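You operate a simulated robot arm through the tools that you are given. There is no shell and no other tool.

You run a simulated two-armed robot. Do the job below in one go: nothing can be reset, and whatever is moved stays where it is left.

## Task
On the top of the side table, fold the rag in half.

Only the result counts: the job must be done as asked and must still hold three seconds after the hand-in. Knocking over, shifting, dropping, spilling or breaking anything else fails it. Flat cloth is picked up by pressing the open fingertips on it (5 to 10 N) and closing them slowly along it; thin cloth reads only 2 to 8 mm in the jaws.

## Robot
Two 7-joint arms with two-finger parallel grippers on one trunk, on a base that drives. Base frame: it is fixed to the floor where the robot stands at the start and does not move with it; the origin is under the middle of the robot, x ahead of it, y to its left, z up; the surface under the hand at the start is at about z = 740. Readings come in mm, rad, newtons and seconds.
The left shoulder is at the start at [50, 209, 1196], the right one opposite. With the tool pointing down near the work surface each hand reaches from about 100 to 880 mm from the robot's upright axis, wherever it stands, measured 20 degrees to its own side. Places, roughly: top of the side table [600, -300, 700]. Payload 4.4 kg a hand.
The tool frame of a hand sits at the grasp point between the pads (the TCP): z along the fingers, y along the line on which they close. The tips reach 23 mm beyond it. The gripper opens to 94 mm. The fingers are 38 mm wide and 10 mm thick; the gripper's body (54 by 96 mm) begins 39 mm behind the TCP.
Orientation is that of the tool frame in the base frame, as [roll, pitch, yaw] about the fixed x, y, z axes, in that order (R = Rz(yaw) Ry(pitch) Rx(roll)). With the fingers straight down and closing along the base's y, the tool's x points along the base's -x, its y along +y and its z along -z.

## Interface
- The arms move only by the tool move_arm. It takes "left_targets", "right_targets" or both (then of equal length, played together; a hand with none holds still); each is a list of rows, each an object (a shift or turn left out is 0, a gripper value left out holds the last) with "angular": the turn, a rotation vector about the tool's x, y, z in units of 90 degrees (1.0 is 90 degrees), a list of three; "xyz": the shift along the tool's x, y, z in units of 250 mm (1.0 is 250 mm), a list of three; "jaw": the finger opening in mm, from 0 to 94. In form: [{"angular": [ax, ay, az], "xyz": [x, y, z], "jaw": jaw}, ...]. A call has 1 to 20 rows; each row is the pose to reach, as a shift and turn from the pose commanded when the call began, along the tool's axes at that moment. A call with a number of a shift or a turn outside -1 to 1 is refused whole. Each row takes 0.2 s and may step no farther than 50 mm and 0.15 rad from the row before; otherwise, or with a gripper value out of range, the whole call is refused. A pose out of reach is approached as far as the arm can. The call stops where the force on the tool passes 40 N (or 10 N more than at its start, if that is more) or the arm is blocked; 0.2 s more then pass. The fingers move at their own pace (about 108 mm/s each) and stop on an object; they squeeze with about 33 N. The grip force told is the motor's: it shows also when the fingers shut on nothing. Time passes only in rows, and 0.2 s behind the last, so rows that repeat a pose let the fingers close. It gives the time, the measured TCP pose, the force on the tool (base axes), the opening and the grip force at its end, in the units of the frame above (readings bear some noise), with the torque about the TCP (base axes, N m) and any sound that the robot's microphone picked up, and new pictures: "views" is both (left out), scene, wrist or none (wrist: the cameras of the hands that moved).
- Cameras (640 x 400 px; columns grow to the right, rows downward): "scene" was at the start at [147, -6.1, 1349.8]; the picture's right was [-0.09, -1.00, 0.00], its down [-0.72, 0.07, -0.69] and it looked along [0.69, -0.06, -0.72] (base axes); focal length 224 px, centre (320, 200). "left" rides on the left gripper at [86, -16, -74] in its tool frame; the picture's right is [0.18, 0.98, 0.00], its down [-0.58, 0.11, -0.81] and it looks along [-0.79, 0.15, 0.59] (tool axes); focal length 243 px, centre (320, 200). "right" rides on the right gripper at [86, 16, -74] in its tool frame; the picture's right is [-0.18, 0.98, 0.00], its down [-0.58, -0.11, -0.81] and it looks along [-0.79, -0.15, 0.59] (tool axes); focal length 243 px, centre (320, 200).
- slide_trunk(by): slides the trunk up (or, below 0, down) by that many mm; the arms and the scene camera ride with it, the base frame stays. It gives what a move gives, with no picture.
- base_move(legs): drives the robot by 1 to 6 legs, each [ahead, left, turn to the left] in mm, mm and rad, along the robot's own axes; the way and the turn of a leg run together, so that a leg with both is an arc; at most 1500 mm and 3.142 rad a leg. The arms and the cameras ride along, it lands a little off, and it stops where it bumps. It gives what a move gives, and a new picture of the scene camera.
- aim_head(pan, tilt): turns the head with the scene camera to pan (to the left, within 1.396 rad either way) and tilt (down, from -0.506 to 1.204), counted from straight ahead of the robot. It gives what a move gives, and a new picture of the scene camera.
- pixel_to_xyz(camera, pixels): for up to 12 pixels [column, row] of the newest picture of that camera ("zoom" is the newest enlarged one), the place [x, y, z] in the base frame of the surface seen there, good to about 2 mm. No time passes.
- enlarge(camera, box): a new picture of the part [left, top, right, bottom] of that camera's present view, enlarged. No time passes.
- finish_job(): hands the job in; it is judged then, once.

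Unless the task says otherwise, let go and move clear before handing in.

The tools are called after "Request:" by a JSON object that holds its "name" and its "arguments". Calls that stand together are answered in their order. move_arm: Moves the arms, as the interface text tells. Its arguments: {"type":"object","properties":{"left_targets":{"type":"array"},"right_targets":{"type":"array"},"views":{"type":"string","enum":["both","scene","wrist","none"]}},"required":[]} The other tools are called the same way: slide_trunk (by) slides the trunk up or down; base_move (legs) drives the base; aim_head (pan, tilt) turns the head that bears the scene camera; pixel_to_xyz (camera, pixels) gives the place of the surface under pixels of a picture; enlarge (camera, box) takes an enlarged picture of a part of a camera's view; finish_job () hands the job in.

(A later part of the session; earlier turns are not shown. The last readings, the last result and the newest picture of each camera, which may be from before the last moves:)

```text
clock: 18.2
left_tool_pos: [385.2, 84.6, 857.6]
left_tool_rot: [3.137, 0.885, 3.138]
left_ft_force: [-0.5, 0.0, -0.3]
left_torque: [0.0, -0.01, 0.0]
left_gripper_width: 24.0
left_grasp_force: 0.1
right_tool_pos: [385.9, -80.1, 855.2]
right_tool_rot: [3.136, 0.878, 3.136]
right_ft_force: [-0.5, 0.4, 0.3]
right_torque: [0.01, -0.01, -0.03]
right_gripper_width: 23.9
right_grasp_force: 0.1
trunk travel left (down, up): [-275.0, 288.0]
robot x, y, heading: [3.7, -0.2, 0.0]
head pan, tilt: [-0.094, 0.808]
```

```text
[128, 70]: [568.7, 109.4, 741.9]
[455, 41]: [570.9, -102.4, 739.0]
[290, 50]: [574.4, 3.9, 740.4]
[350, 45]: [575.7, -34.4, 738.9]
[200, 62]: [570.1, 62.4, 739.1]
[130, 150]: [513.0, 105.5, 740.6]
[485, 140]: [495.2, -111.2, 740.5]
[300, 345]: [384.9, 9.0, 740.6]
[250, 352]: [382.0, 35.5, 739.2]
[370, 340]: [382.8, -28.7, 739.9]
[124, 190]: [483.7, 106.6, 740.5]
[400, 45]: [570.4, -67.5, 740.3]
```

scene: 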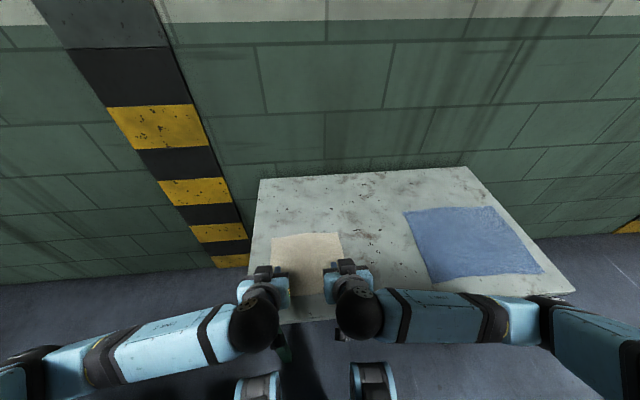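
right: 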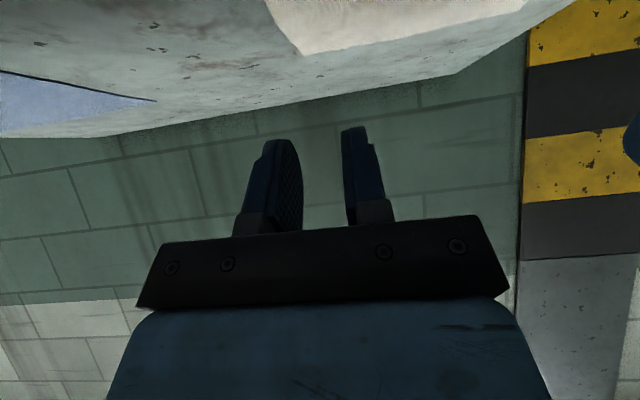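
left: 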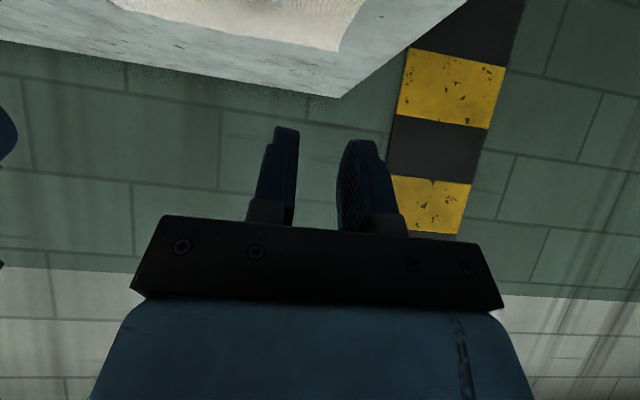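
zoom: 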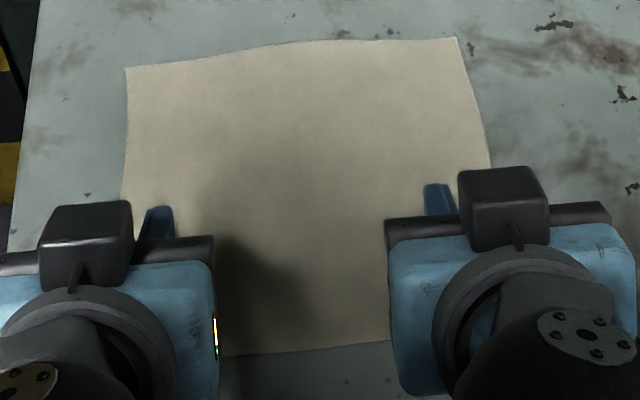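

The far edge is at x≈571, with corners near (571,110) and (572,-104). I'll return both hands to the backward-tilted pose over the far corners, jaws at 20 mm, with the tips about 30 mm above the cloth.

Request:
{"name": "move_arm", "arguments": {"left_targets": [{"angular": [0, 0.083, 0], "xyz": [-0.023, 0.002, 0.058], "jaw": 20}, {"angular": [0, 0.167, 0], "xyz": [-0.046, 0.003, 0.117], "jaw": 20}, {"angular": [0, 0.25, 0], "xyz": [-0.069, 0.005, 0.175], "jaw": 20}, {"angular": [0, 0.333, 0], "xyz": [-0.092, 0.006, 0.233], "jaw": 20}, {"angular": [0, 0.417, 0], "xyz": [-0.115, 0.008, 0.291], "jaw": 20}, {"angular": [0, 0.5, 0], "xyz": [-0.139, 0.009, 0.35], "jaw": 20}, {"angular": [0, 0.583, 0], "xyz": [-0.162, 0.011, 0.408], "jaw": 20}, {"angular": [0, 0.667, 0], "xyz": [-0.185, 0.012, 0.466], "jaw": 20}, {"angular": [0, 0.75, 0], "xyz": [-0.208, 0.014, 0.524], "jaw": 20}, {"angular": [0, 0.833, 0], "xyz": [-0.231, 0.015, 0.583], "jaw": 20}, {"angular": [0, 0.917, 0], "xyz": [-0.254, 0.017, 0.641], "jaw": 20}, {"angular": [0, 1.0, 0], "xyz": [-0.277, 0.018, 0.699], "jaw": 20}, {"angular": [0, 1.0, 0], "xyz": [-0.277, 0.018, 0.699], "jaw": 20}], "right_targets": [{"angular": [0, 0.083, 0], "xyz": [-0.024, -0.001, 0.058], "jaw": 20}, {"angular": [0, 0.167, 0], "xyz": [-0.049, -0.002, 0.116], "jaw": 20}, {"angular": [0, 0.25, 0], "xyz": [-0.073, -0.003, 0.174], "jaw": 20}, {"angular": [0, 0.333, 0], "xyz": [-0.097, -0.004, 0.232], "jaw": 20}, {"angular": [0, 0.417, 0], "xyz": [-0.121, -0.005, 0.29], "jaw": 20}, {"angular": [0, 0.5, 0], "xyz": [-0.146, -0.006, 0.348], "jaw": 20}, {"angular": [0, 0.583, 0], "xyz": [-0.17, -0.007, 0.405], "jaw": 20}, {"angular": [0, 0.667, 0], "xyz": [-0.194, -0.008, 0.463], "jaw": 20}, {"angular": [0, 0.75, 0], "xyz": [-0.218, -0.009, 0.521], "jaw": 20}, {"angular": [0, 0.833, 0], "xyz": [-0.243, -0.01, 0.579], "jaw": 20}, {"angular": [0, 0.917, 0], "xyz": [-0.267, -0.011, 0.637], "jaw": 20}, {"angular": [0, 1.0, 0], "xyz": [-0.291, -0.012, 0.695], "jaw": 20}, {"angular": [0, 1.0, 0], "xyz": [-0.291, -0.012, 0.695], "jaw": 20}], "views": "both"}}

```text
clock: 21.0
left_tool_pos: [564.9, 90.3, 800.3]
left_tool_rot: [3.139, -0.687, -3.14]
left_ft_force: [0.1, 0.1, -0.2]
left_torque: [0.0, -0.01, 0.04]
left_gripper_width: 20.0
left_grasp_force: 0.2
right_tool_pos: [565.1, -84.4, 802.6]
right_tool_rot: [3.135, -0.694, -3.137]
right_ft_force: [-0.4, 0.3, -0.1]
right_torque: [-0.03, 0.0, -0.01]
right_gripper_width: 20.0
right_grasp_force: 0.0
trunk travel left (down, up): [-275.0, 288.0]
robot x, y, heading: [2.2, 5.7, -0.008]
head pan, tilt: [-0.094, 0.808]
```

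scene: 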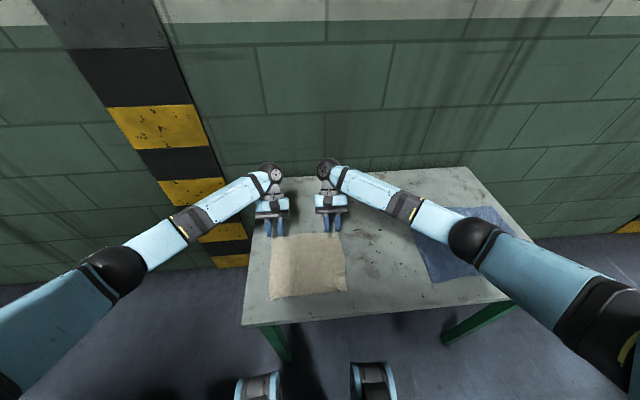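
right: 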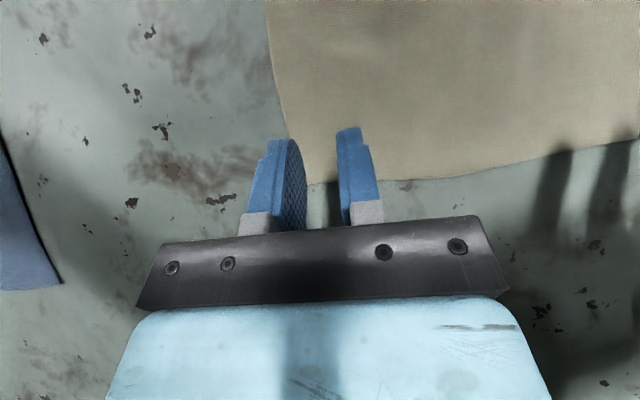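
left: 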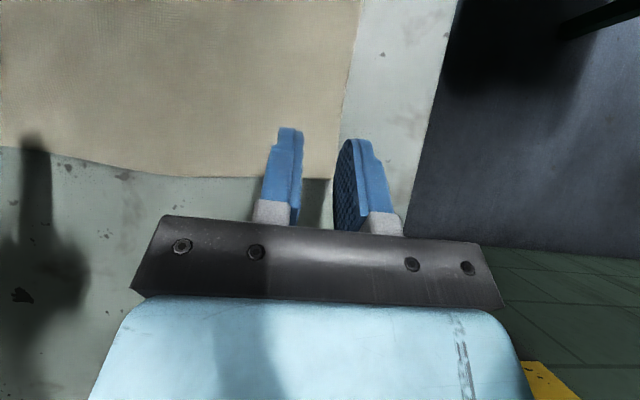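

The wrist views show the far-left corner at about (337,177) in the left view and the far-right corner at about (300,184) in the right view, and the outer fingers look slightly outside the cloth. I'll measure these corners to correct the hands sideways.

Request:
{"name": "pixel_to_xyz", "arguments": {"camera": "left", "pixels": [[334, 175], [200, 172], [345, 100], [60, 152], [350, 50], [300, 60]]}}

Request:
{"name": "pixel_to_xyz", "arguments": {"camera": "right", "pixels": [[304, 180], [430, 176], [283, 110], [560, 152], [275, 50], [330, 60]]}}

```text
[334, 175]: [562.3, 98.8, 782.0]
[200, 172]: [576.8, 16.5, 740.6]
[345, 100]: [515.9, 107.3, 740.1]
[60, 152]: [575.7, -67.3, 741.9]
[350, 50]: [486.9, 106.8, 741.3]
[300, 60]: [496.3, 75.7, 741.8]
```

```text
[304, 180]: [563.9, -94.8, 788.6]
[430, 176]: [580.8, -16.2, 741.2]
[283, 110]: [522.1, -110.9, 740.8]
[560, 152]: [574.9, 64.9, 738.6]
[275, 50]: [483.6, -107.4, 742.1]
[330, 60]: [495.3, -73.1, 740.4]
```

Those corner pixels landed on the finger pads, so I'll probe just beside them.

Request:
{"name": "pixel_to_xyz", "arguments": {"camera": "left", "pixels": [[322, 176], [326, 172], [332, 165], [310, 177], [337, 140], [335, 155]]}}

Request:
{"name": "pixel_to_xyz", "arguments": {"camera": "right", "pixels": [[312, 181], [322, 180], [330, 178], [309, 172], [307, 150], [395, 178]]}}

Request:
{"name": "enlarge", "arguments": {"camera": "left", "box": [260, 100, 400, 200]}}

Request:
{"name": "enlarge", "arguments": {"camera": "right", "box": [240, 100, 380, 200]}}

```text
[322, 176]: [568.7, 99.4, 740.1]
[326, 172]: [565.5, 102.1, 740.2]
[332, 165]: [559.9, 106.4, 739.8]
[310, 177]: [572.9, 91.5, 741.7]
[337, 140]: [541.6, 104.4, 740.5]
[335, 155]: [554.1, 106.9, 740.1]
```

```text
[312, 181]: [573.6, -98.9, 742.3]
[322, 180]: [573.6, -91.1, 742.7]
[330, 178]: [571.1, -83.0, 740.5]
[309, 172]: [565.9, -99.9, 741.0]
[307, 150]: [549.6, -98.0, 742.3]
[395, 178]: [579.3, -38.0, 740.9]
```

```text
4.00 times, centred on (330, 150) of left
```

zoom: 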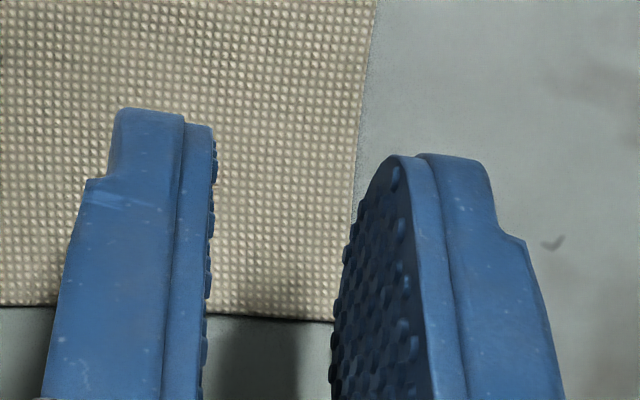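

```text
4.00 times, centred on (310, 150) of right
```

zoom: 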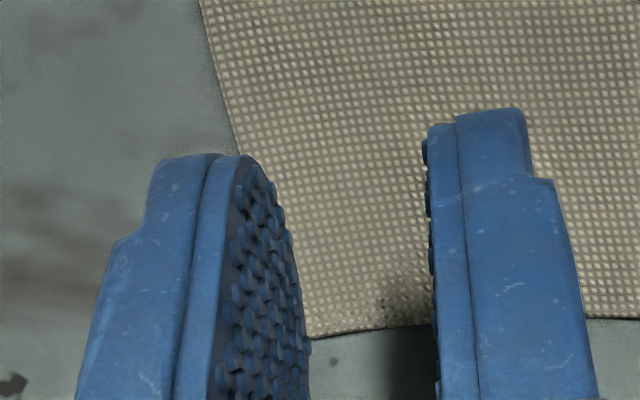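

The far corners are at about (573,108) and (576,-101), so the outer fingers sit slightly off the cloth. I'll shift the left hand 6 mm and the right hand 4 mm inward and lower both by about 25 mm.

Request:
{"name": "move_arm", "arguments": {"left_targets": [{"xyz": [-0.023, -0.008, 0.024]}, {"xyz": [-0.047, -0.016, 0.048]}, {"xyz": [-0.07, -0.024, 0.072]}, {"xyz": [-0.07, -0.024, 0.072]}], "right_targets": [{"xyz": [-0.025, 0.006, 0.026]}, {"xyz": [-0.05, 0.012, 0.052]}, {"xyz": [-0.075, 0.018, 0.078]}, {"xyz": [-0.075, 0.018, 0.078]}], "views": "wrist"}}

```text
clock: 22.0
left_tool_pos: [567.2, 83.7, 775.7]
left_tool_rot: [3.139, -0.685, 3.141]
left_ft_force: [-0.1, 0.4, -0.3]
left_torque: [0.0, 0.0, 0.0]
left_gripper_width: 20.1
left_grasp_force: 0.1
right_tool_pos: [566.0, -80.7, 773.9]
right_tool_rot: [3.133, -0.695, -3.139]
right_ft_force: [-0.6, 0.2, 0.4]
right_torque: [0.02, -0.01, 0.0]
right_gripper_width: 20.1
right_grasp_force: 0.1
trunk travel left (down, up): [-275.0, 288.0]
robot x, y, heading: [-0.2, -0.3, -0.003]
head pan, tilt: [-0.094, 0.808]
```

right: 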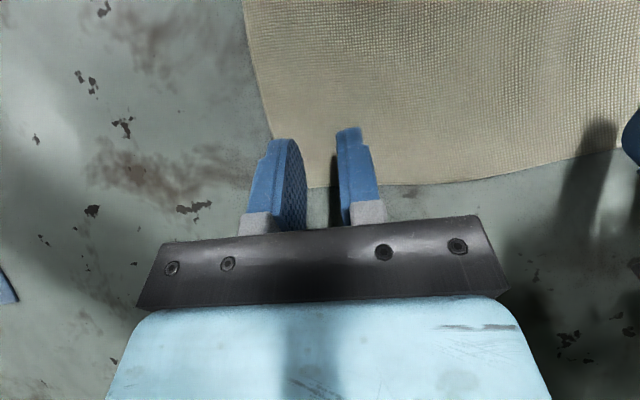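
left: 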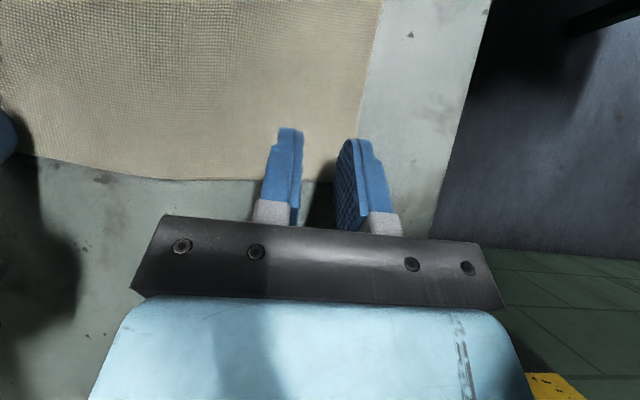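

Both outer fingers now line up over the cloth corners (left 362,140; right 272,140). I'll lower in 1–2 mm steps to find contact.

Request:
{"name": "move_arm", "arguments": {"left_targets": [{"xyz": [-0.005, 0, 0.006]}, {"xyz": [-0.01, 0, 0.012]}, {"xyz": [-0.015, 0, 0.019]}, {"xyz": [-0.015, 0, 0.019]}], "right_targets": [{"xyz": [-0.003, 0, 0.003]}, {"xyz": [-0.005, 0, 0.006]}, {"xyz": [-0.01, 0, 0.012]}, {"xyz": [-0.01, 0, 0.012]}], "views": "none"}}

```text
clock: 23.0
left_tool_pos: [565.6, 84.6, 770.0]
left_tool_rot: [3.14, -0.684, -3.141]
left_ft_force: [2.3, 0.9, 15.0]
left_torque: [-0.03, -0.09, 0.0]
left_gripper_width: 19.7
left_grasp_force: 0.0
right_tool_pos: [566.4, -78.6, 771.3]
right_tool_rot: [3.135, -0.693, -3.138]
right_ft_force: [0.4, 0.7, 0.6]
right_torque: [0.01, 0.01, -0.01]
right_gripper_width: 19.9
right_grasp_force: 0.0
trunk travel left (down, up): [-275.0, 288.0]
robot x, y, heading: [1.3, -1.2, -0.002]
head pan, tilt: [-0.094, 0.808]
```

The left hand is in contact at 15 N and the right is not yet touching. I'll ease the left up by about 0.6 mm and lower the right by 1 mm.

Request:
{"name": "move_arm", "arguments": {"left_targets": [{"xyz": [0.0015, 0, -0.0019]}, {"xyz": [0.0015, 0, -0.0019]}], "right_targets": [{"xyz": [-0.0026, 0, 0.0031]}, {"xyz": [-0.0026, 0, 0.0031]}], "views": "none"}}

```text
clock: 23.6
left_tool_pos: [565.7, 84.2, 771.5]
left_tool_rot: [3.139, -0.684, -3.14]
left_ft_force: [3.1, 0.7, 15.3]
left_torque: [-0.08, -0.09, 0.02]
left_gripper_width: 19.9
left_grasp_force: 0.1
right_tool_pos: [564.3, -78.6, 770.3]
right_tool_rot: [3.135, -0.692, -3.138]
right_ft_force: [-0.3, -0.5, 6.5]
right_torque: [-0.11, -0.01, 0.03]
right_gripper_width: 20.0
right_grasp_force: 0.2
trunk travel left (down, up): [-275.0, 288.0]
robot x, y, heading: [1.3, -1.1, 0.0]
head pan, tilt: [-0.094, 0.808]
```

Right is at 6.5 N, which is good; left is still at 15 N, so I'll raise only the left a bit more.

Request:
{"name": "move_arm", "arguments": {"left_targets": [{"xyz": [0.0015, 0, -0.0019]}, {"xyz": [0.0015, 0, -0.0019]}], "views": "wrist"}}

```text
clock: 24.2
left_tool_pos: [565.3, 83.3, 771.3]
left_tool_rot: [3.138, -0.684, -3.141]
left_ft_force: [3.0, 0.3, 10.7]
left_torque: [0.0, -0.04, 0.01]
left_gripper_width: 19.9
left_grasp_force: 0.1
right_tool_pos: [566.8, -79.7, 770.6]
right_tool_rot: [3.136, -0.689, -3.14]
right_ft_force: [1.1, -1.2, 10.9]
right_torque: [-0.12, -0.04, 0.0]
right_gripper_width: 20.0
right_grasp_force: 0.2
trunk travel left (down, up): [-275.0, 288.0]
robot x, y, heading: [2.9, 2.5, -0.001]
head pan, tilt: [-0.094, 0.808]
```

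left: 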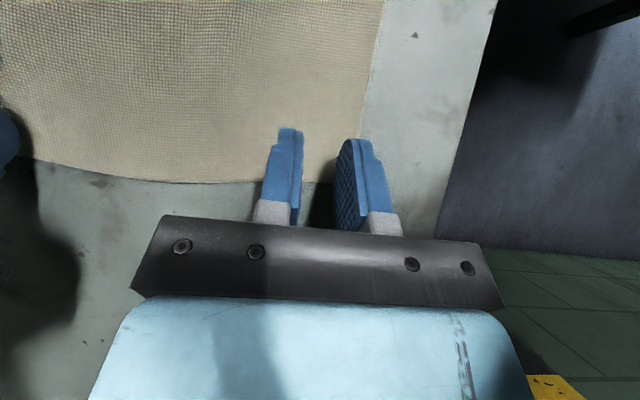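

Both hands now press with about 11 N. I'll enlarge the tips to confirm both fingers of each hand are on the cloth before closing.

Request:
{"name": "enlarge", "arguments": {"camera": "left", "box": [260, 100, 420, 200]}}

Request:
{"name": "enlarge", "arguments": {"camera": "right", "box": [230, 100, 390, 200]}}

```text
4.00 times, centred on (340, 150) of left
```

zoom: 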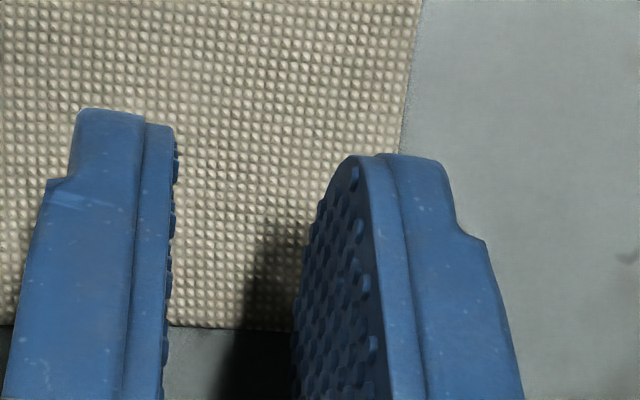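

```text
4.00 times, centred on (310, 150) of right
```

zoom: 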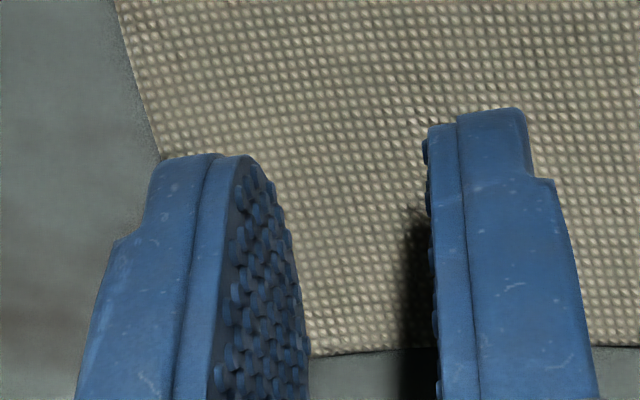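

Both fingers of each hand rest on the cloth close to the far edge. I'll close slowly, sliding each hand inward 8 mm in step.

Request:
{"name": "move_arm", "arguments": {"left_targets": [{"xyz": [0, -0.003, 0], "jaw": 18}, {"xyz": [0, -0.006, 0], "jaw": 16}, {"xyz": [0, -0.01, 0], "jaw": 14}, {"xyz": [0, -0.013, 0], "jaw": 12}, {"xyz": [0, -0.016, 0], "jaw": 10}, {"xyz": [0, -0.019, 0], "jaw": 8}, {"xyz": [0, -0.022, 0], "jaw": 6}, {"xyz": [0, -0.026, 0], "jaw": 4}, {"xyz": [0, -0.029, 0], "jaw": 2}, {"xyz": [0, -0.032, 0], "jaw": 0}, {"xyz": [0, -0.032, 0], "jaw": 0}, {"xyz": [0, -0.032, 0], "jaw": 0}], "right_targets": [{"xyz": [0, 0.003, 0], "jaw": 18}, {"xyz": [0, 0.006, 0], "jaw": 16}, {"xyz": [0, 0.01, 0], "jaw": 14}, {"xyz": [0, 0.013, 0], "jaw": 12}, {"xyz": [0, 0.016, 0], "jaw": 10}, {"xyz": [0, 0.019, 0], "jaw": 8}, {"xyz": [0, 0.022, 0], "jaw": 6}, {"xyz": [0, 0.026, 0], "jaw": 4}, {"xyz": [0, 0.029, 0], "jaw": 2}, {"xyz": [0, 0.032, 0], "jaw": 0}, {"xyz": [0, 0.032, 0], "jaw": 0}, {"xyz": [0, 0.032, 0], "jaw": 0}], "views": "both"}}

```text
clock: 26.8
left_tool_pos: [566.3, 75.4, 770.3]
left_tool_rot: [3.137, -0.685, -3.141]
left_ft_force: [0.4, 1.2, 6.0]
left_torque: [-0.01, -0.01, -0.01]
left_gripper_width: 1.0
left_grasp_force: 33.0
right_tool_pos: [566.2, -72.1, 770.4]
right_tool_rot: [3.135, -0.692, -3.139]
right_ft_force: [0.1, -4.0, 16.3]
right_torque: [-0.1, 0.03, -0.01]
right_gripper_width: 0.0
right_grasp_force: 32.7
trunk travel left (down, up): [-275.0, 288.0]
robot x, y, heading: [1.9, 0.8, 0.001]
head pan, tilt: [-0.094, 0.808]
```

scene: 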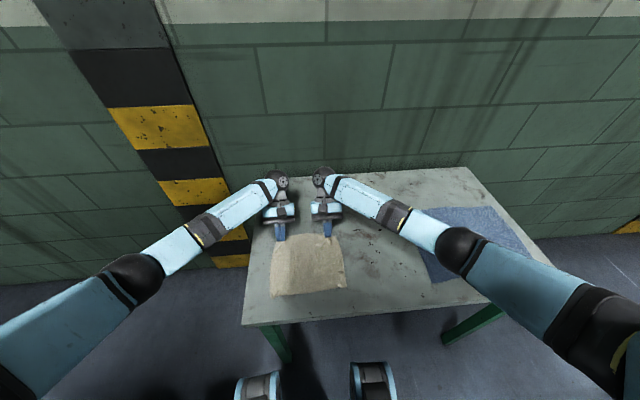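
right: 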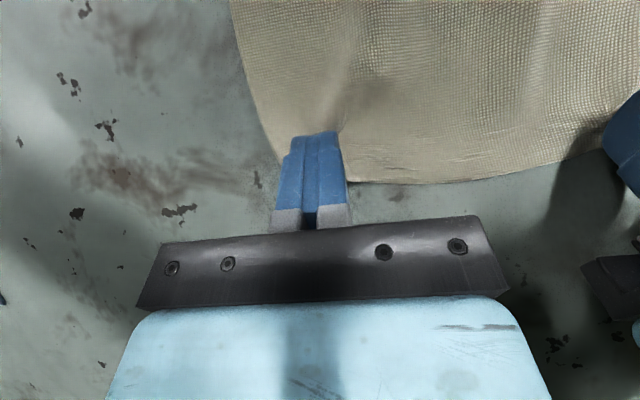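
left: 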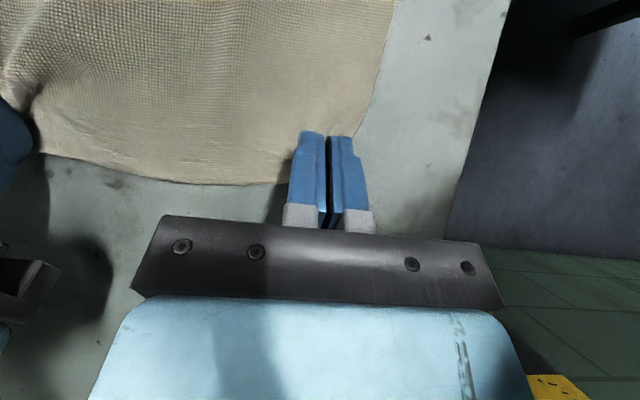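

Left reads 1.0 mm (like the earlier good pinch) but right reads 0.0 mm, so the right grip is doubtful. I'll enlarge both.

Request:
{"name": "enlarge", "arguments": {"camera": "left", "box": [250, 100, 410, 200]}}

Request:
{"name": "enlarge", "arguments": {"camera": "right", "box": [230, 100, 390, 200]}}

Request:
{"name": "enlarge", "arguments": {"camera": "scene", "box": [250, 200, 370, 305]}}

```text
4.00 times, centred on (330, 150) of left
```

zoom: 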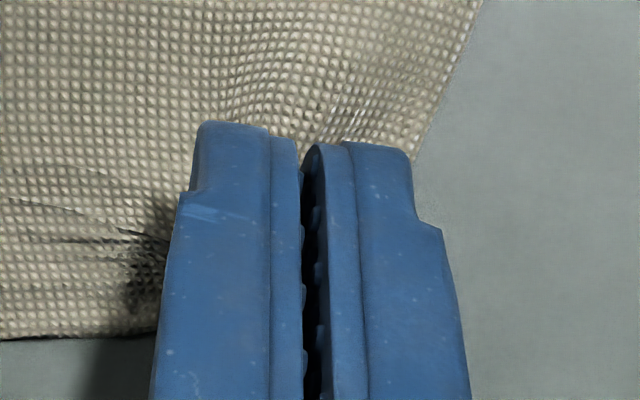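

```text
4.00 times, centred on (310, 150) of right
```

zoom: 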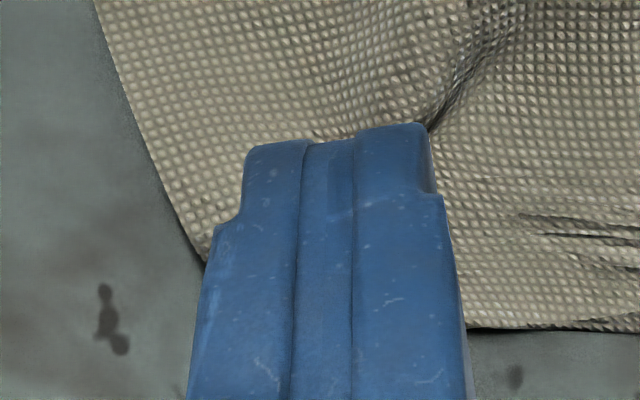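

```text
3.81 times, centred on (310, 252) of scene
```

zoom: 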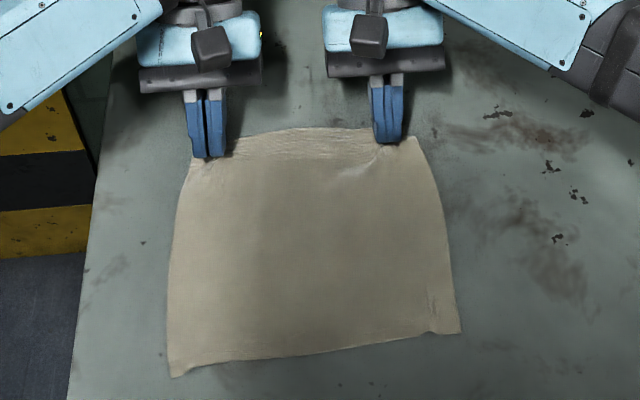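

The left corner is gathered between its pads, but on the right the cloth ran flat under the closed fingers and wasn't caught. I'll open and raise the right hand slightly, keep the left holding, and look again.

Request:
{"name": "move_arm", "arguments": {"right_targets": [{"xyz": [0.001, 0, -0.001], "jaw": 4}, {"xyz": [0.002, -0.008, -0.002], "jaw": 10}, {"xyz": [0.003, -0.016, -0.004], "jaw": 16}, {"xyz": [0.006, -0.024, -0.008], "jaw": 22}, {"xyz": [0.02, -0.024, -0.024], "jaw": 26}, {"xyz": [0.05, -0.024, -0.061], "jaw": 26}, {"xyz": [0.05, -0.024, -0.061], "jaw": 26}], "views": "both"}}

```text
clock: 28.4
left_tool_pos: [566.7, 75.5, 770.3]
left_tool_rot: [3.138, -0.685, 3.141]
left_ft_force: [-0.9, 0.7, 15.7]
left_torque: [0.05, 0.01, -0.01]
left_gripper_width: 1.3
left_grasp_force: 32.9
right_tool_pos: [566.3, -78.2, 789.7]
right_tool_rot: [3.136, -0.693, -3.139]
right_ft_force: [0.2, 0.5, 0.2]
right_torque: [0.0, -0.02, 0.0]
right_gripper_width: 25.8
right_grasp_force: 0.1
trunk travel left (down, up): [-275.0, 288.0]
robot x, y, heading: [2.3, 5.5, 0.001]
head pan, tilt: [-0.094, 0.808]
```

scene: 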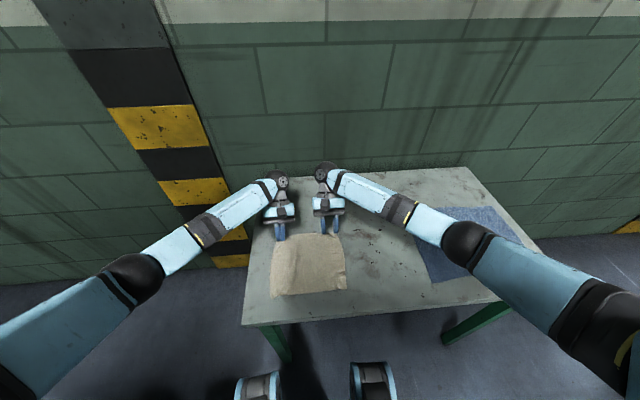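
right: 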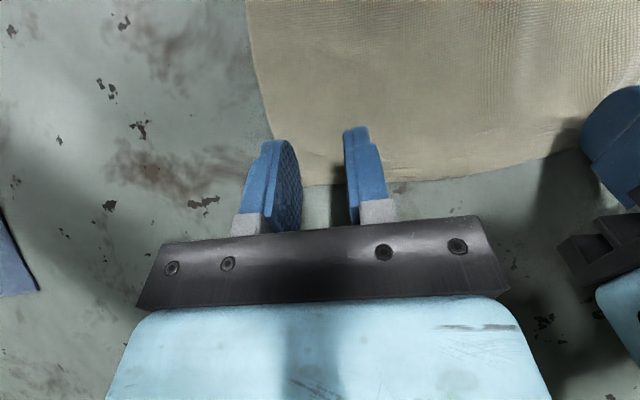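

The cloth is flat again under the right hand. I'll enlarge and measure the corner there for a better second try.

Request:
{"name": "enlarge", "arguments": {"camera": "right", "box": [230, 100, 390, 200]}}

Request:
{"name": "pixel_to_xyz", "arguments": {"camera": "right", "pixels": [[308, 182], [315, 180], [303, 160], [268, 115], [272, 130], [335, 178], [400, 180], [306, 140]]}}

```text
4.00 times, centred on (310, 150) of right
```

zoom: 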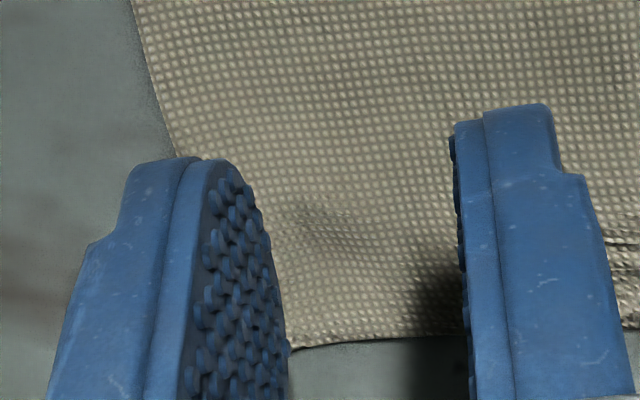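

```text
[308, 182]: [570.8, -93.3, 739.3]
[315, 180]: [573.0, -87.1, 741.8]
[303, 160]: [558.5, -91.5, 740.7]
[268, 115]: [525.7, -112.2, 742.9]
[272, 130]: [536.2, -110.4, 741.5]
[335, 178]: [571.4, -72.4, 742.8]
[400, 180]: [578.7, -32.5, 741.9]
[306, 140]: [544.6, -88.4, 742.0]
```

The right far corner is at about (575,-97). I'll place the right hand with centre near y=-76, 5 mm further in from the edge, jaw 26 mm, and lower to just above contact.

Request:
{"name": "move_arm", "arguments": {"right_targets": [{"xyz": [-0.009, 0.003, 0.021]}, {"xyz": [-0.018, 0.006, 0.042]}, {"xyz": [-0.026, 0.009, 0.062]}, {"xyz": [-0.031, 0.009, 0.068]}, {"xyz": [-0.031, 0.009, 0.068]}], "views": "none"}}

```text
clock: 29.6
left_tool_pos: [565.6, 76.1, 770.6]
left_tool_rot: [3.139, -0.685, -3.14]
left_ft_force: [0.1, 0.6, 18.1]
left_torque: [0.03, -0.01, -0.01]
left_gripper_width: 1.1
left_grasp_force: 33.7
right_tool_pos: [562.0, -76.3, 772.9]
right_tool_rot: [3.134, -0.695, -3.138]
right_ft_force: [-0.1, 0.4, -0.1]
right_torque: [-0.01, 0.01, 0.0]
right_gripper_width: 26.1
right_grasp_force: 0.0
trunk travel left (down, up): [-275.0, 288.0]
robot x, y, heading: [1.8, -2.7, 0.002]
head pan, tilt: [-0.094, 0.808]
```

The right hand is just above contact. I'll lower it 1.7 mm, and relieve the left hand, whose press has crept to 18 N, by about 1 mm.

Request:
{"name": "move_arm", "arguments": {"left_targets": [{"xyz": [0.0013, 0, -0.0016]}, {"xyz": [0.0025, 0, -0.0031]}, {"xyz": [0.0025, 0, -0.0031]}], "right_targets": [{"xyz": [-0.002, 0, 0.0025]}, {"xyz": [-0.0043, 0, 0.0052]}, {"xyz": [-0.0043, 0, 0.0052]}], "views": "none"}}

```text
clock: 30.4
left_tool_pos: [565.9, 75.1, 770.7]
left_tool_rot: [3.136, -0.685, -3.137]
left_ft_force: [0.3, -0.2, 1.3]
left_torque: [-0.02, -0.02, -0.01]
left_gripper_width: 1.3
left_grasp_force: 33.0
right_tool_pos: [561.2, -75.9, 770.3]
right_tool_rot: [3.136, -0.692, -3.138]
right_ft_force: [-1.6, -1.0, 13.7]
right_torque: [-0.19, 0.04, -0.01]
right_gripper_width: 26.1
right_grasp_force: 0.0
trunk travel left (down, up): [-275.0, 288.0]
robot x, y, heading: [-2.0, 3.5, -0.001]
head pan, tilt: [-0.094, 0.808]
```

The right hand presses with 13.7 N. I'll ease it by a hair and close slowly over 18 rows with a smaller inward shift.

Request:
{"name": "move_arm", "arguments": {"right_targets": [{"xyz": [0.0008, 0, -0.0009], "jaw": 26}, {"xyz": [0.0008, 0.0015, -0.0009], "jaw": 24.5}, {"xyz": [0.0008, 0.003, -0.0009], "jaw": 23}, {"xyz": [0.0008, 0.0045, -0.0009], "jaw": 21.5}, {"xyz": [0.0008, 0.006, -0.0009], "jaw": 20}, {"xyz": [0.0008, 0.0075, -0.0009], "jaw": 18.5}, {"xyz": [0.0008, 0.009, -0.0009], "jaw": 17}, {"xyz": [0.0008, 0.0105, -0.0009], "jaw": 15.5}, {"xyz": [0.0008, 0.012, -0.0009], "jaw": 14}, {"xyz": [0.0008, 0.0135, -0.0009], "jaw": 12.5}, {"xyz": [0.0008, 0.015, -0.0009], "jaw": 11}, {"xyz": [0.0008, 0.0165, -0.0009], "jaw": 9.5}, {"xyz": [0.0008, 0.018, -0.0009], "jaw": 8}, {"xyz": [0.0008, 0.0195, -0.0009], "jaw": 6.5}, {"xyz": [0.0008, 0.021, -0.0009], "jaw": 5}, {"xyz": [0.0008, 0.0225, -0.0009], "jaw": 3.5}, {"xyz": [0.0008, 0.024, -0.0009], "jaw": 2}, {"xyz": [0.0008, 0.024, -0.0009], "jaw": 0}, {"xyz": [0.0008, 0.024, -0.0009], "jaw": 0}], "views": "both"}}

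```text
clock: 34.4
left_tool_pos: [566.4, 76.4, 772.6]
left_tool_rot: [3.138, -0.684, -3.138]
left_ft_force: [0.4, -1.5, -0.6]
left_torque: [-0.01, 0.04, 0.02]
left_gripper_width: 1.0
left_grasp_force: 32.9
right_tool_pos: [561.4, -69.1, 770.7]
right_tool_rot: [3.135, -0.691, -3.139]
right_ft_force: [1.4, 0.3, 19.6]
right_torque: [-0.02, -0.03, 0.01]
right_gripper_width: 2.0
right_grasp_force: 33.1
trunk travel left (down, up): [-275.0, 288.0]
robot x, y, heading: [0.0, -1.8, 0.0]
head pan, tilt: [-0.094, 0.808]
```

scene: 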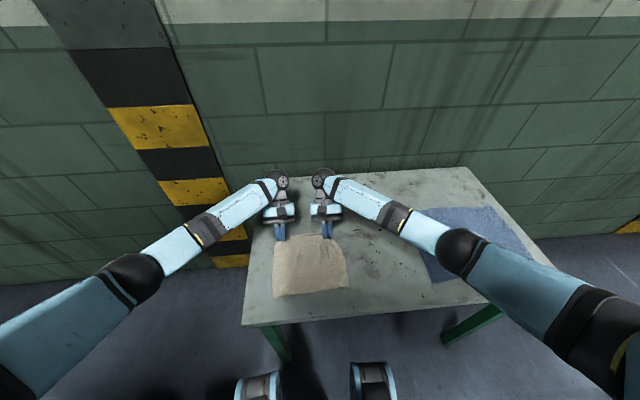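
right: 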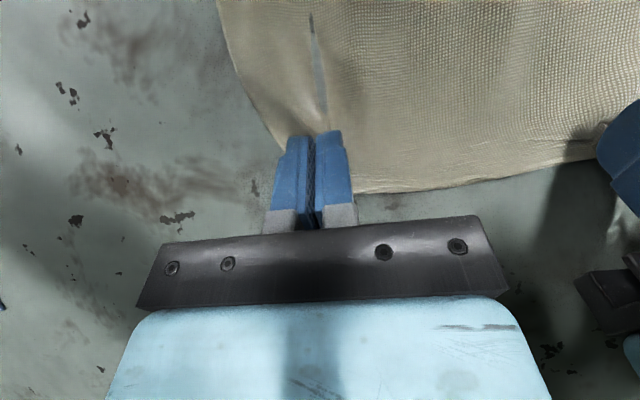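

The right jaw now reads 2.0 mm with a clear ridge running into it, and there's a grey streak at (317,60). I'll take a closer look before lifting.

Request:
{"name": "enlarge", "arguments": {"camera": "right", "box": [230, 0, 420, 200]}}

Request:
{"name": "enlarge", "arguments": {"camera": "scene", "box": [250, 200, 370, 305]}}

```text
2.00 times, centred on (325, 100) of right
```

zoom: 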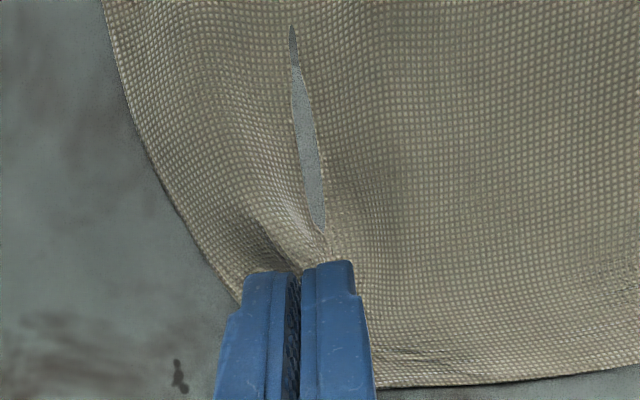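

```text
3.81 times, centred on (310, 252) of scene
```

zoom: 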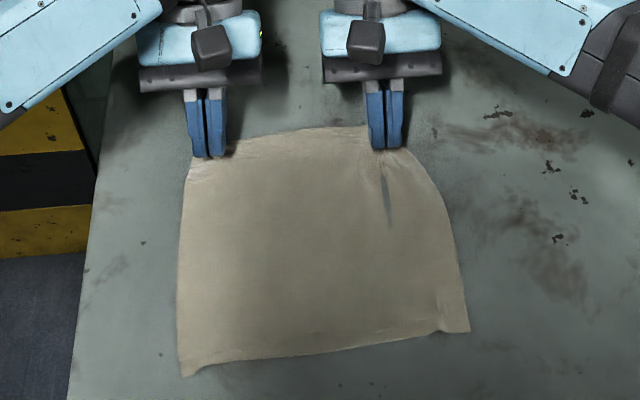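

The right hand has a firm pinch (2.0 mm) and the left still holds (1.0 mm); the grey streak is just the cloth dipping behind the ridge. I'll begin the fold with a short arc: lift about 35 mm, move slightly toward the robot and rotate, then check both corners.

Request:
{"name": "move_arm", "arguments": {"left_targets": [{"angular": [0, -0.035, 0], "xyz": [0.03, 0, -0.021]}, {"angular": [0, -0.07, 0], "xyz": [0.062, 0, -0.042]}, {"angular": [0, -0.105, 0], "xyz": [0.096, 0, -0.057]}, {"angular": [0, -0.14, 0], "xyz": [0.131, 0, -0.071]}, {"angular": [0, -0.14, 0], "xyz": [0.131, 0, -0.071]}], "right_targets": [{"angular": [0, -0.035, 0], "xyz": [0.029, 0, -0.02]}, {"angular": [0, -0.07, 0], "xyz": [0.059, 0, -0.039]}, {"angular": [0, -0.105, 0], "xyz": [0.092, 0, -0.053]}, {"angular": [0, -0.14, 0], "xyz": [0.126, 0, -0.066]}, {"angular": [0, -0.14, 0], "xyz": [0.126, 0, -0.066]}], "views": "both"}}

```text
clock: 35.6
left_tool_pos: [553.0, 76.4, 805.3]
left_tool_rot: [-3.141, -0.467, -3.141]
left_ft_force: [0.7, -2.3, 0.4]
left_torque: [-0.09, 0.0, 0.0]
left_gripper_width: 1.0
left_grasp_force: 32.4
right_tool_pos: [549.5, -69.8, 801.4]
right_tool_rot: [3.136, -0.474, 3.141]
right_ft_force: [-0.1, 1.1, 0.0]
right_torque: [0.04, -0.02, 0.03]
right_gripper_width: 1.6
right_grasp_force: 33.6
trunk travel left (down, up): [-275.0, 288.0]
robot x, y, heading: [1.6, 0.8, -0.0]
head pan, tilt: [-0.094, 0.808]
```

scene: 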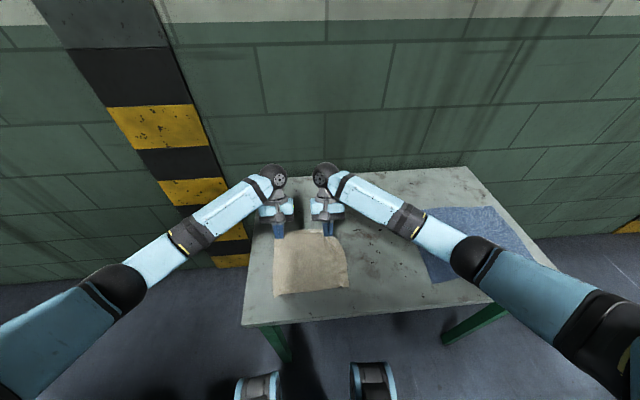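
right: 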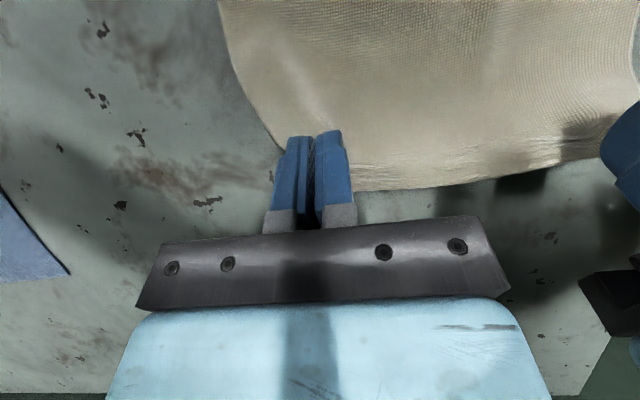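
left: 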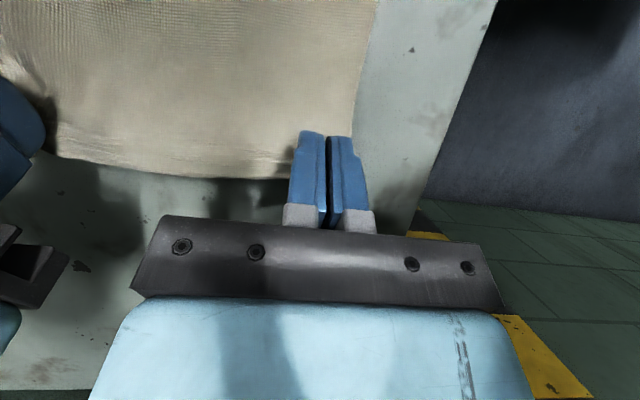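

Request:
{"name": "enlarge", "arguments": {"camera": "scene", "box": [250, 200, 370, 305]}}

Request:
{"name": "enlarge", "arguments": {"camera": "left", "box": [230, 80, 420, 200]}}

```text
3.81 times, centred on (310, 252) of scene
```

zoom: 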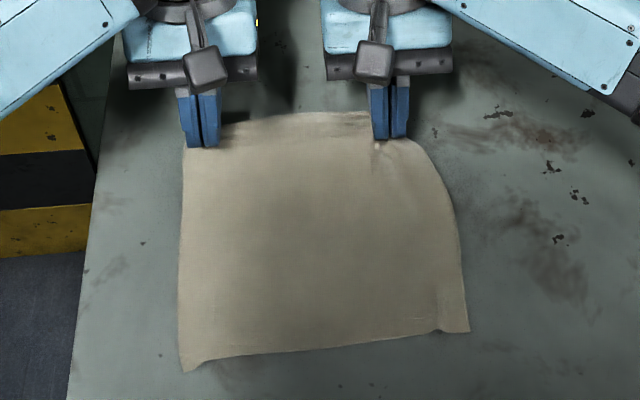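

```text
3.33 times, centred on (325, 140) of left
```

zoom: 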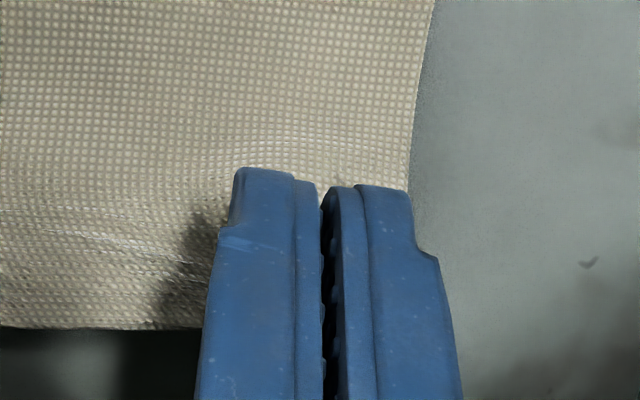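

The far edge has lifted clear with both corners held (left gap 1.0 mm, right 1.6 mm). I'll carry on along the arc to about the vertical position, rotating the hands as I go, and check again.

Request:
{"name": "move_arm", "arguments": {"left_targets": [{"angular": [0, -0.053, 0], "xyz": [0.052, 0, -0.021]}, {"angular": [0, -0.107, 0], "xyz": [0.102, 0, -0.037]}, {"angular": [0, -0.16, 0], "xyz": [0.157, 0, -0.042]}, {"angular": [0, -0.213, 0], "xyz": [0.212, 0, -0.043]}, {"angular": [0, -0.267, 0], "xyz": [0.267, 0, -0.032]}, {"angular": [0, -0.32, 0], "xyz": [0.32, 0, -0.016]}, {"angular": [0, -0.373, 0], "xyz": [0.37, 0, 0.009]}, {"angular": [0, -0.427, 0], "xyz": [0.418, 0, 0.038]}], "right_targets": [{"angular": [0, -0.053, 0], "xyz": [0.05, 0, -0.019]}, {"angular": [0, -0.107, 0], "xyz": [0.098, 0, -0.034]}, {"angular": [0, -0.16, 0], "xyz": [0.15, 0, -0.038]}, {"angular": [0, -0.213, 0], "xyz": [0.202, 0, -0.037]}, {"angular": [0, -0.267, 0], "xyz": [0.254, 0, -0.026]}, {"angular": [0, -0.32, 0], "xyz": [0.305, 0, -0.01]}, {"angular": [0, -0.373, 0], "xyz": [0.351, 0, 0.014]}, {"angular": [0, -0.427, 0], "xyz": [0.397, 0, 0.043]}], "views": "both"}}

```text
clock: 37.4
left_tool_pos: [455.0, 75.0, 845.2]
left_tool_rot: [3.139, 0.205, 3.14]
left_ft_force: [-0.5, -1.2, 0.8]
left_torque: [0.0, 0.0, -0.01]
left_gripper_width: 1.2
left_grasp_force: 33.4
right_tool_pos: [456.1, -68.9, 839.4]
right_tool_rot: [3.14, 0.199, 3.14]
right_ft_force: [-0.7, 1.1, 0.0]
right_torque: [0.03, 0.0, 0.06]
right_gripper_width: 1.9
right_grasp_force: 32.9
trunk travel left (down, up): [-275.0, 288.0]
robot x, y, heading: [1.7, -1.3, 0.001]
head pan, tilt: [-0.094, 0.808]
```

scene: 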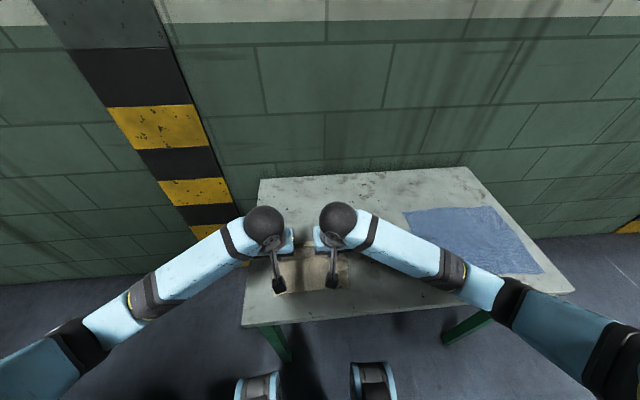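
right: 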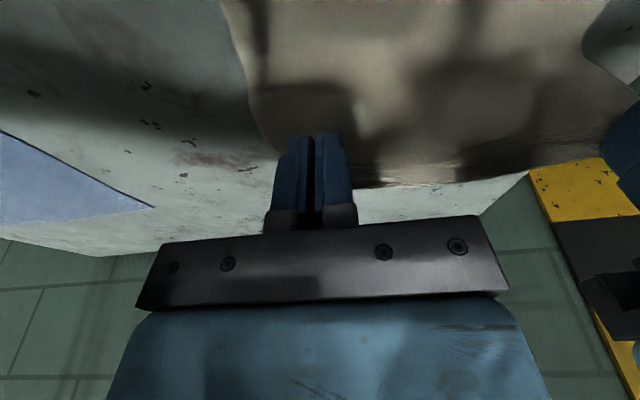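
left: 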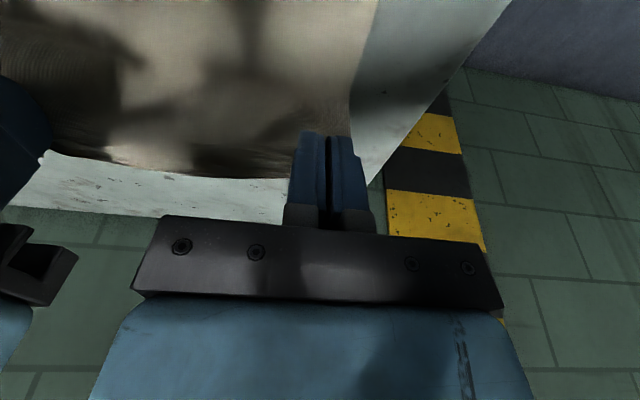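

Both corners are still held with the cloth hanging from the fingers. I'll enlarge the scene to see whether the lower half has stayed in place.

Request:
{"name": "enlarge", "arguments": {"camera": "scene", "box": [250, 220, 370, 305]}}

```text
4.71 times, centred on (310, 262) of scene
```

zoom: 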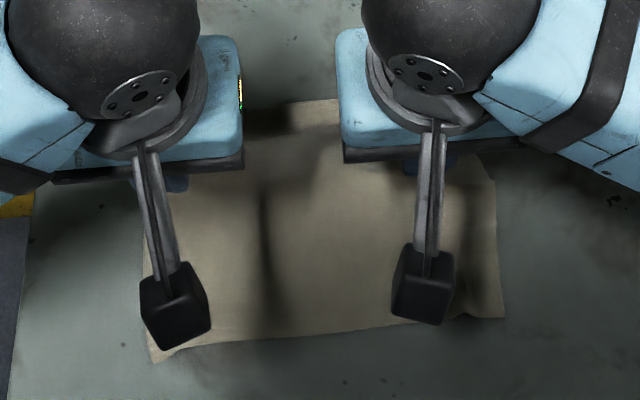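

Request:
{"name": "pixel_to_xyz", "arguments": {"camera": "zoom", "pixels": [[156, 358], [500, 316], [300, 335], [250, 342], [370, 328], [300, 106], [280, 108], [147, 250], [495, 230], [300, 200], [300, 150], [300, 260]]}}

```text
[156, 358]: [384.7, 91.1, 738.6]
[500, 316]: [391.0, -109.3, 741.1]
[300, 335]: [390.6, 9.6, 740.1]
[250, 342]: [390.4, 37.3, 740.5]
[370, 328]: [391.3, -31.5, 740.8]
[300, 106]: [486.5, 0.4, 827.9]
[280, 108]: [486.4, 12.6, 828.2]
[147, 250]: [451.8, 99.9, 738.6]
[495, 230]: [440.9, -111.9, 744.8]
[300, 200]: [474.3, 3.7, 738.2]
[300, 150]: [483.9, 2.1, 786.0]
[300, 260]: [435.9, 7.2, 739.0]
```

The lower half slid only a little: the near edge is now at x≈390, spanning y≈91 to -109, and the raised edge is at x≈486, z≈828. I'll finish the arc for that position, with a 6 mm shift to the right to line the layers up, and stop with the edge just above the near edge.

Request:
{"name": "move_arm", "arguments": {"left_targets": [{"angular": [0, -0.052, 0], "xyz": [0.057, -0.003, 0.01]}, {"angular": [0, -0.103, 0], "xyz": [0.113, -0.006, 0.024]}, {"angular": [0, -0.156, 0], "xyz": [0.167, -0.009, 0.046]}, {"angular": [0, -0.209, 0], "xyz": [0.219, -0.012, 0.074]}, {"angular": [0, -0.262, 0], "xyz": [0.266, -0.015, 0.11]}, {"angular": [0, -0.314, 0], "xyz": [0.309, -0.018, 0.15]}, {"angular": [0, -0.345, 0], "xyz": [0.332, -0.021, 0.177]}, {"angular": [0, -0.37, 0], "xyz": [0.352, -0.024, 0.203]}], "right_targets": [{"angular": [0, -0.052, 0], "xyz": [0.054, -0.003, 0.01]}, {"angular": [0, -0.103, 0], "xyz": [0.108, -0.006, 0.023]}, {"angular": [0, -0.156, 0], "xyz": [0.158, -0.009, 0.045]}, {"angular": [0, -0.209, 0], "xyz": [0.207, -0.012, 0.07]}, {"angular": [0, -0.262, 0], "xyz": [0.251, -0.015, 0.105]}, {"angular": [0, -0.314, 0], "xyz": [0.294, -0.018, 0.141]}, {"angular": [0, -0.345, 0], "xyz": [0.313, -0.021, 0.163]}, {"angular": [0, -0.37, 0], "xyz": [0.332, -0.024, 0.185]}], "views": "both"}}

```text
clock: 39.4
left_tool_pos: [406.8, 53.7, 780.6]
left_tool_rot: [3.114, 0.817, 3.059]
left_ft_force: [-1.3, -6.8, -0.9]
left_torque: [-0.02, 0.0, -0.2]
left_gripper_width: 1.1
left_grasp_force: 33.2
right_tool_pos: [386.7, -96.2, 773.9]
right_tool_rot: [3.13, 0.772, 3.075]
right_ft_force: [0.8, 5.3, 0.6]
right_torque: [0.03, -0.03, 0.24]
right_gripper_width: 1.8
right_grasp_force: 32.9
trunk travel left (down, up): [-275.0, 288.0]
robot x, y, heading: [6.6, 3.6, -0.064]
head pan, tilt: [-0.094, 0.808]
stopped in row 8 (left hand): the arm was blocked; the commanded pose is now the measured one
```

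scene: 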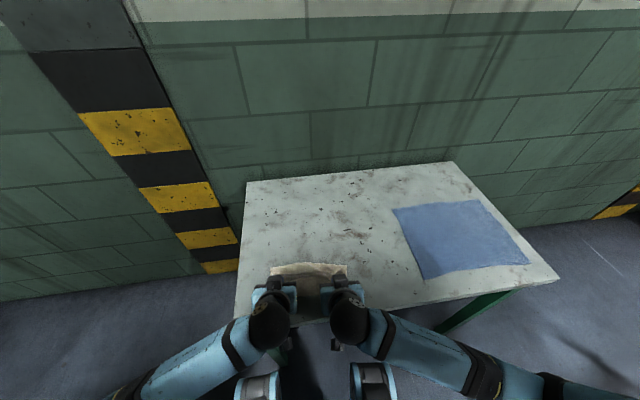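
right: 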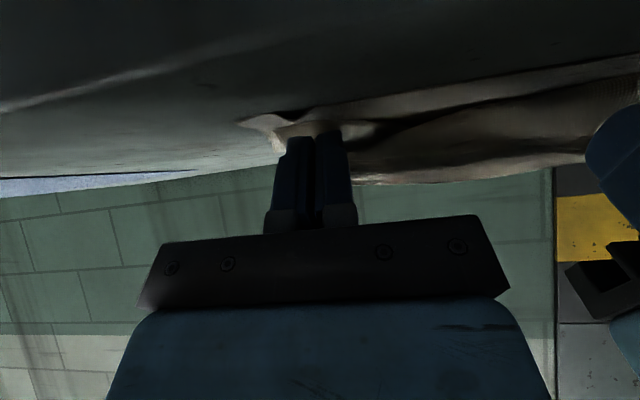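
left: 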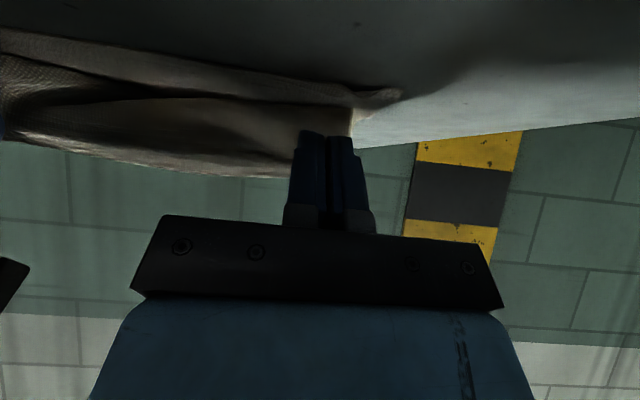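

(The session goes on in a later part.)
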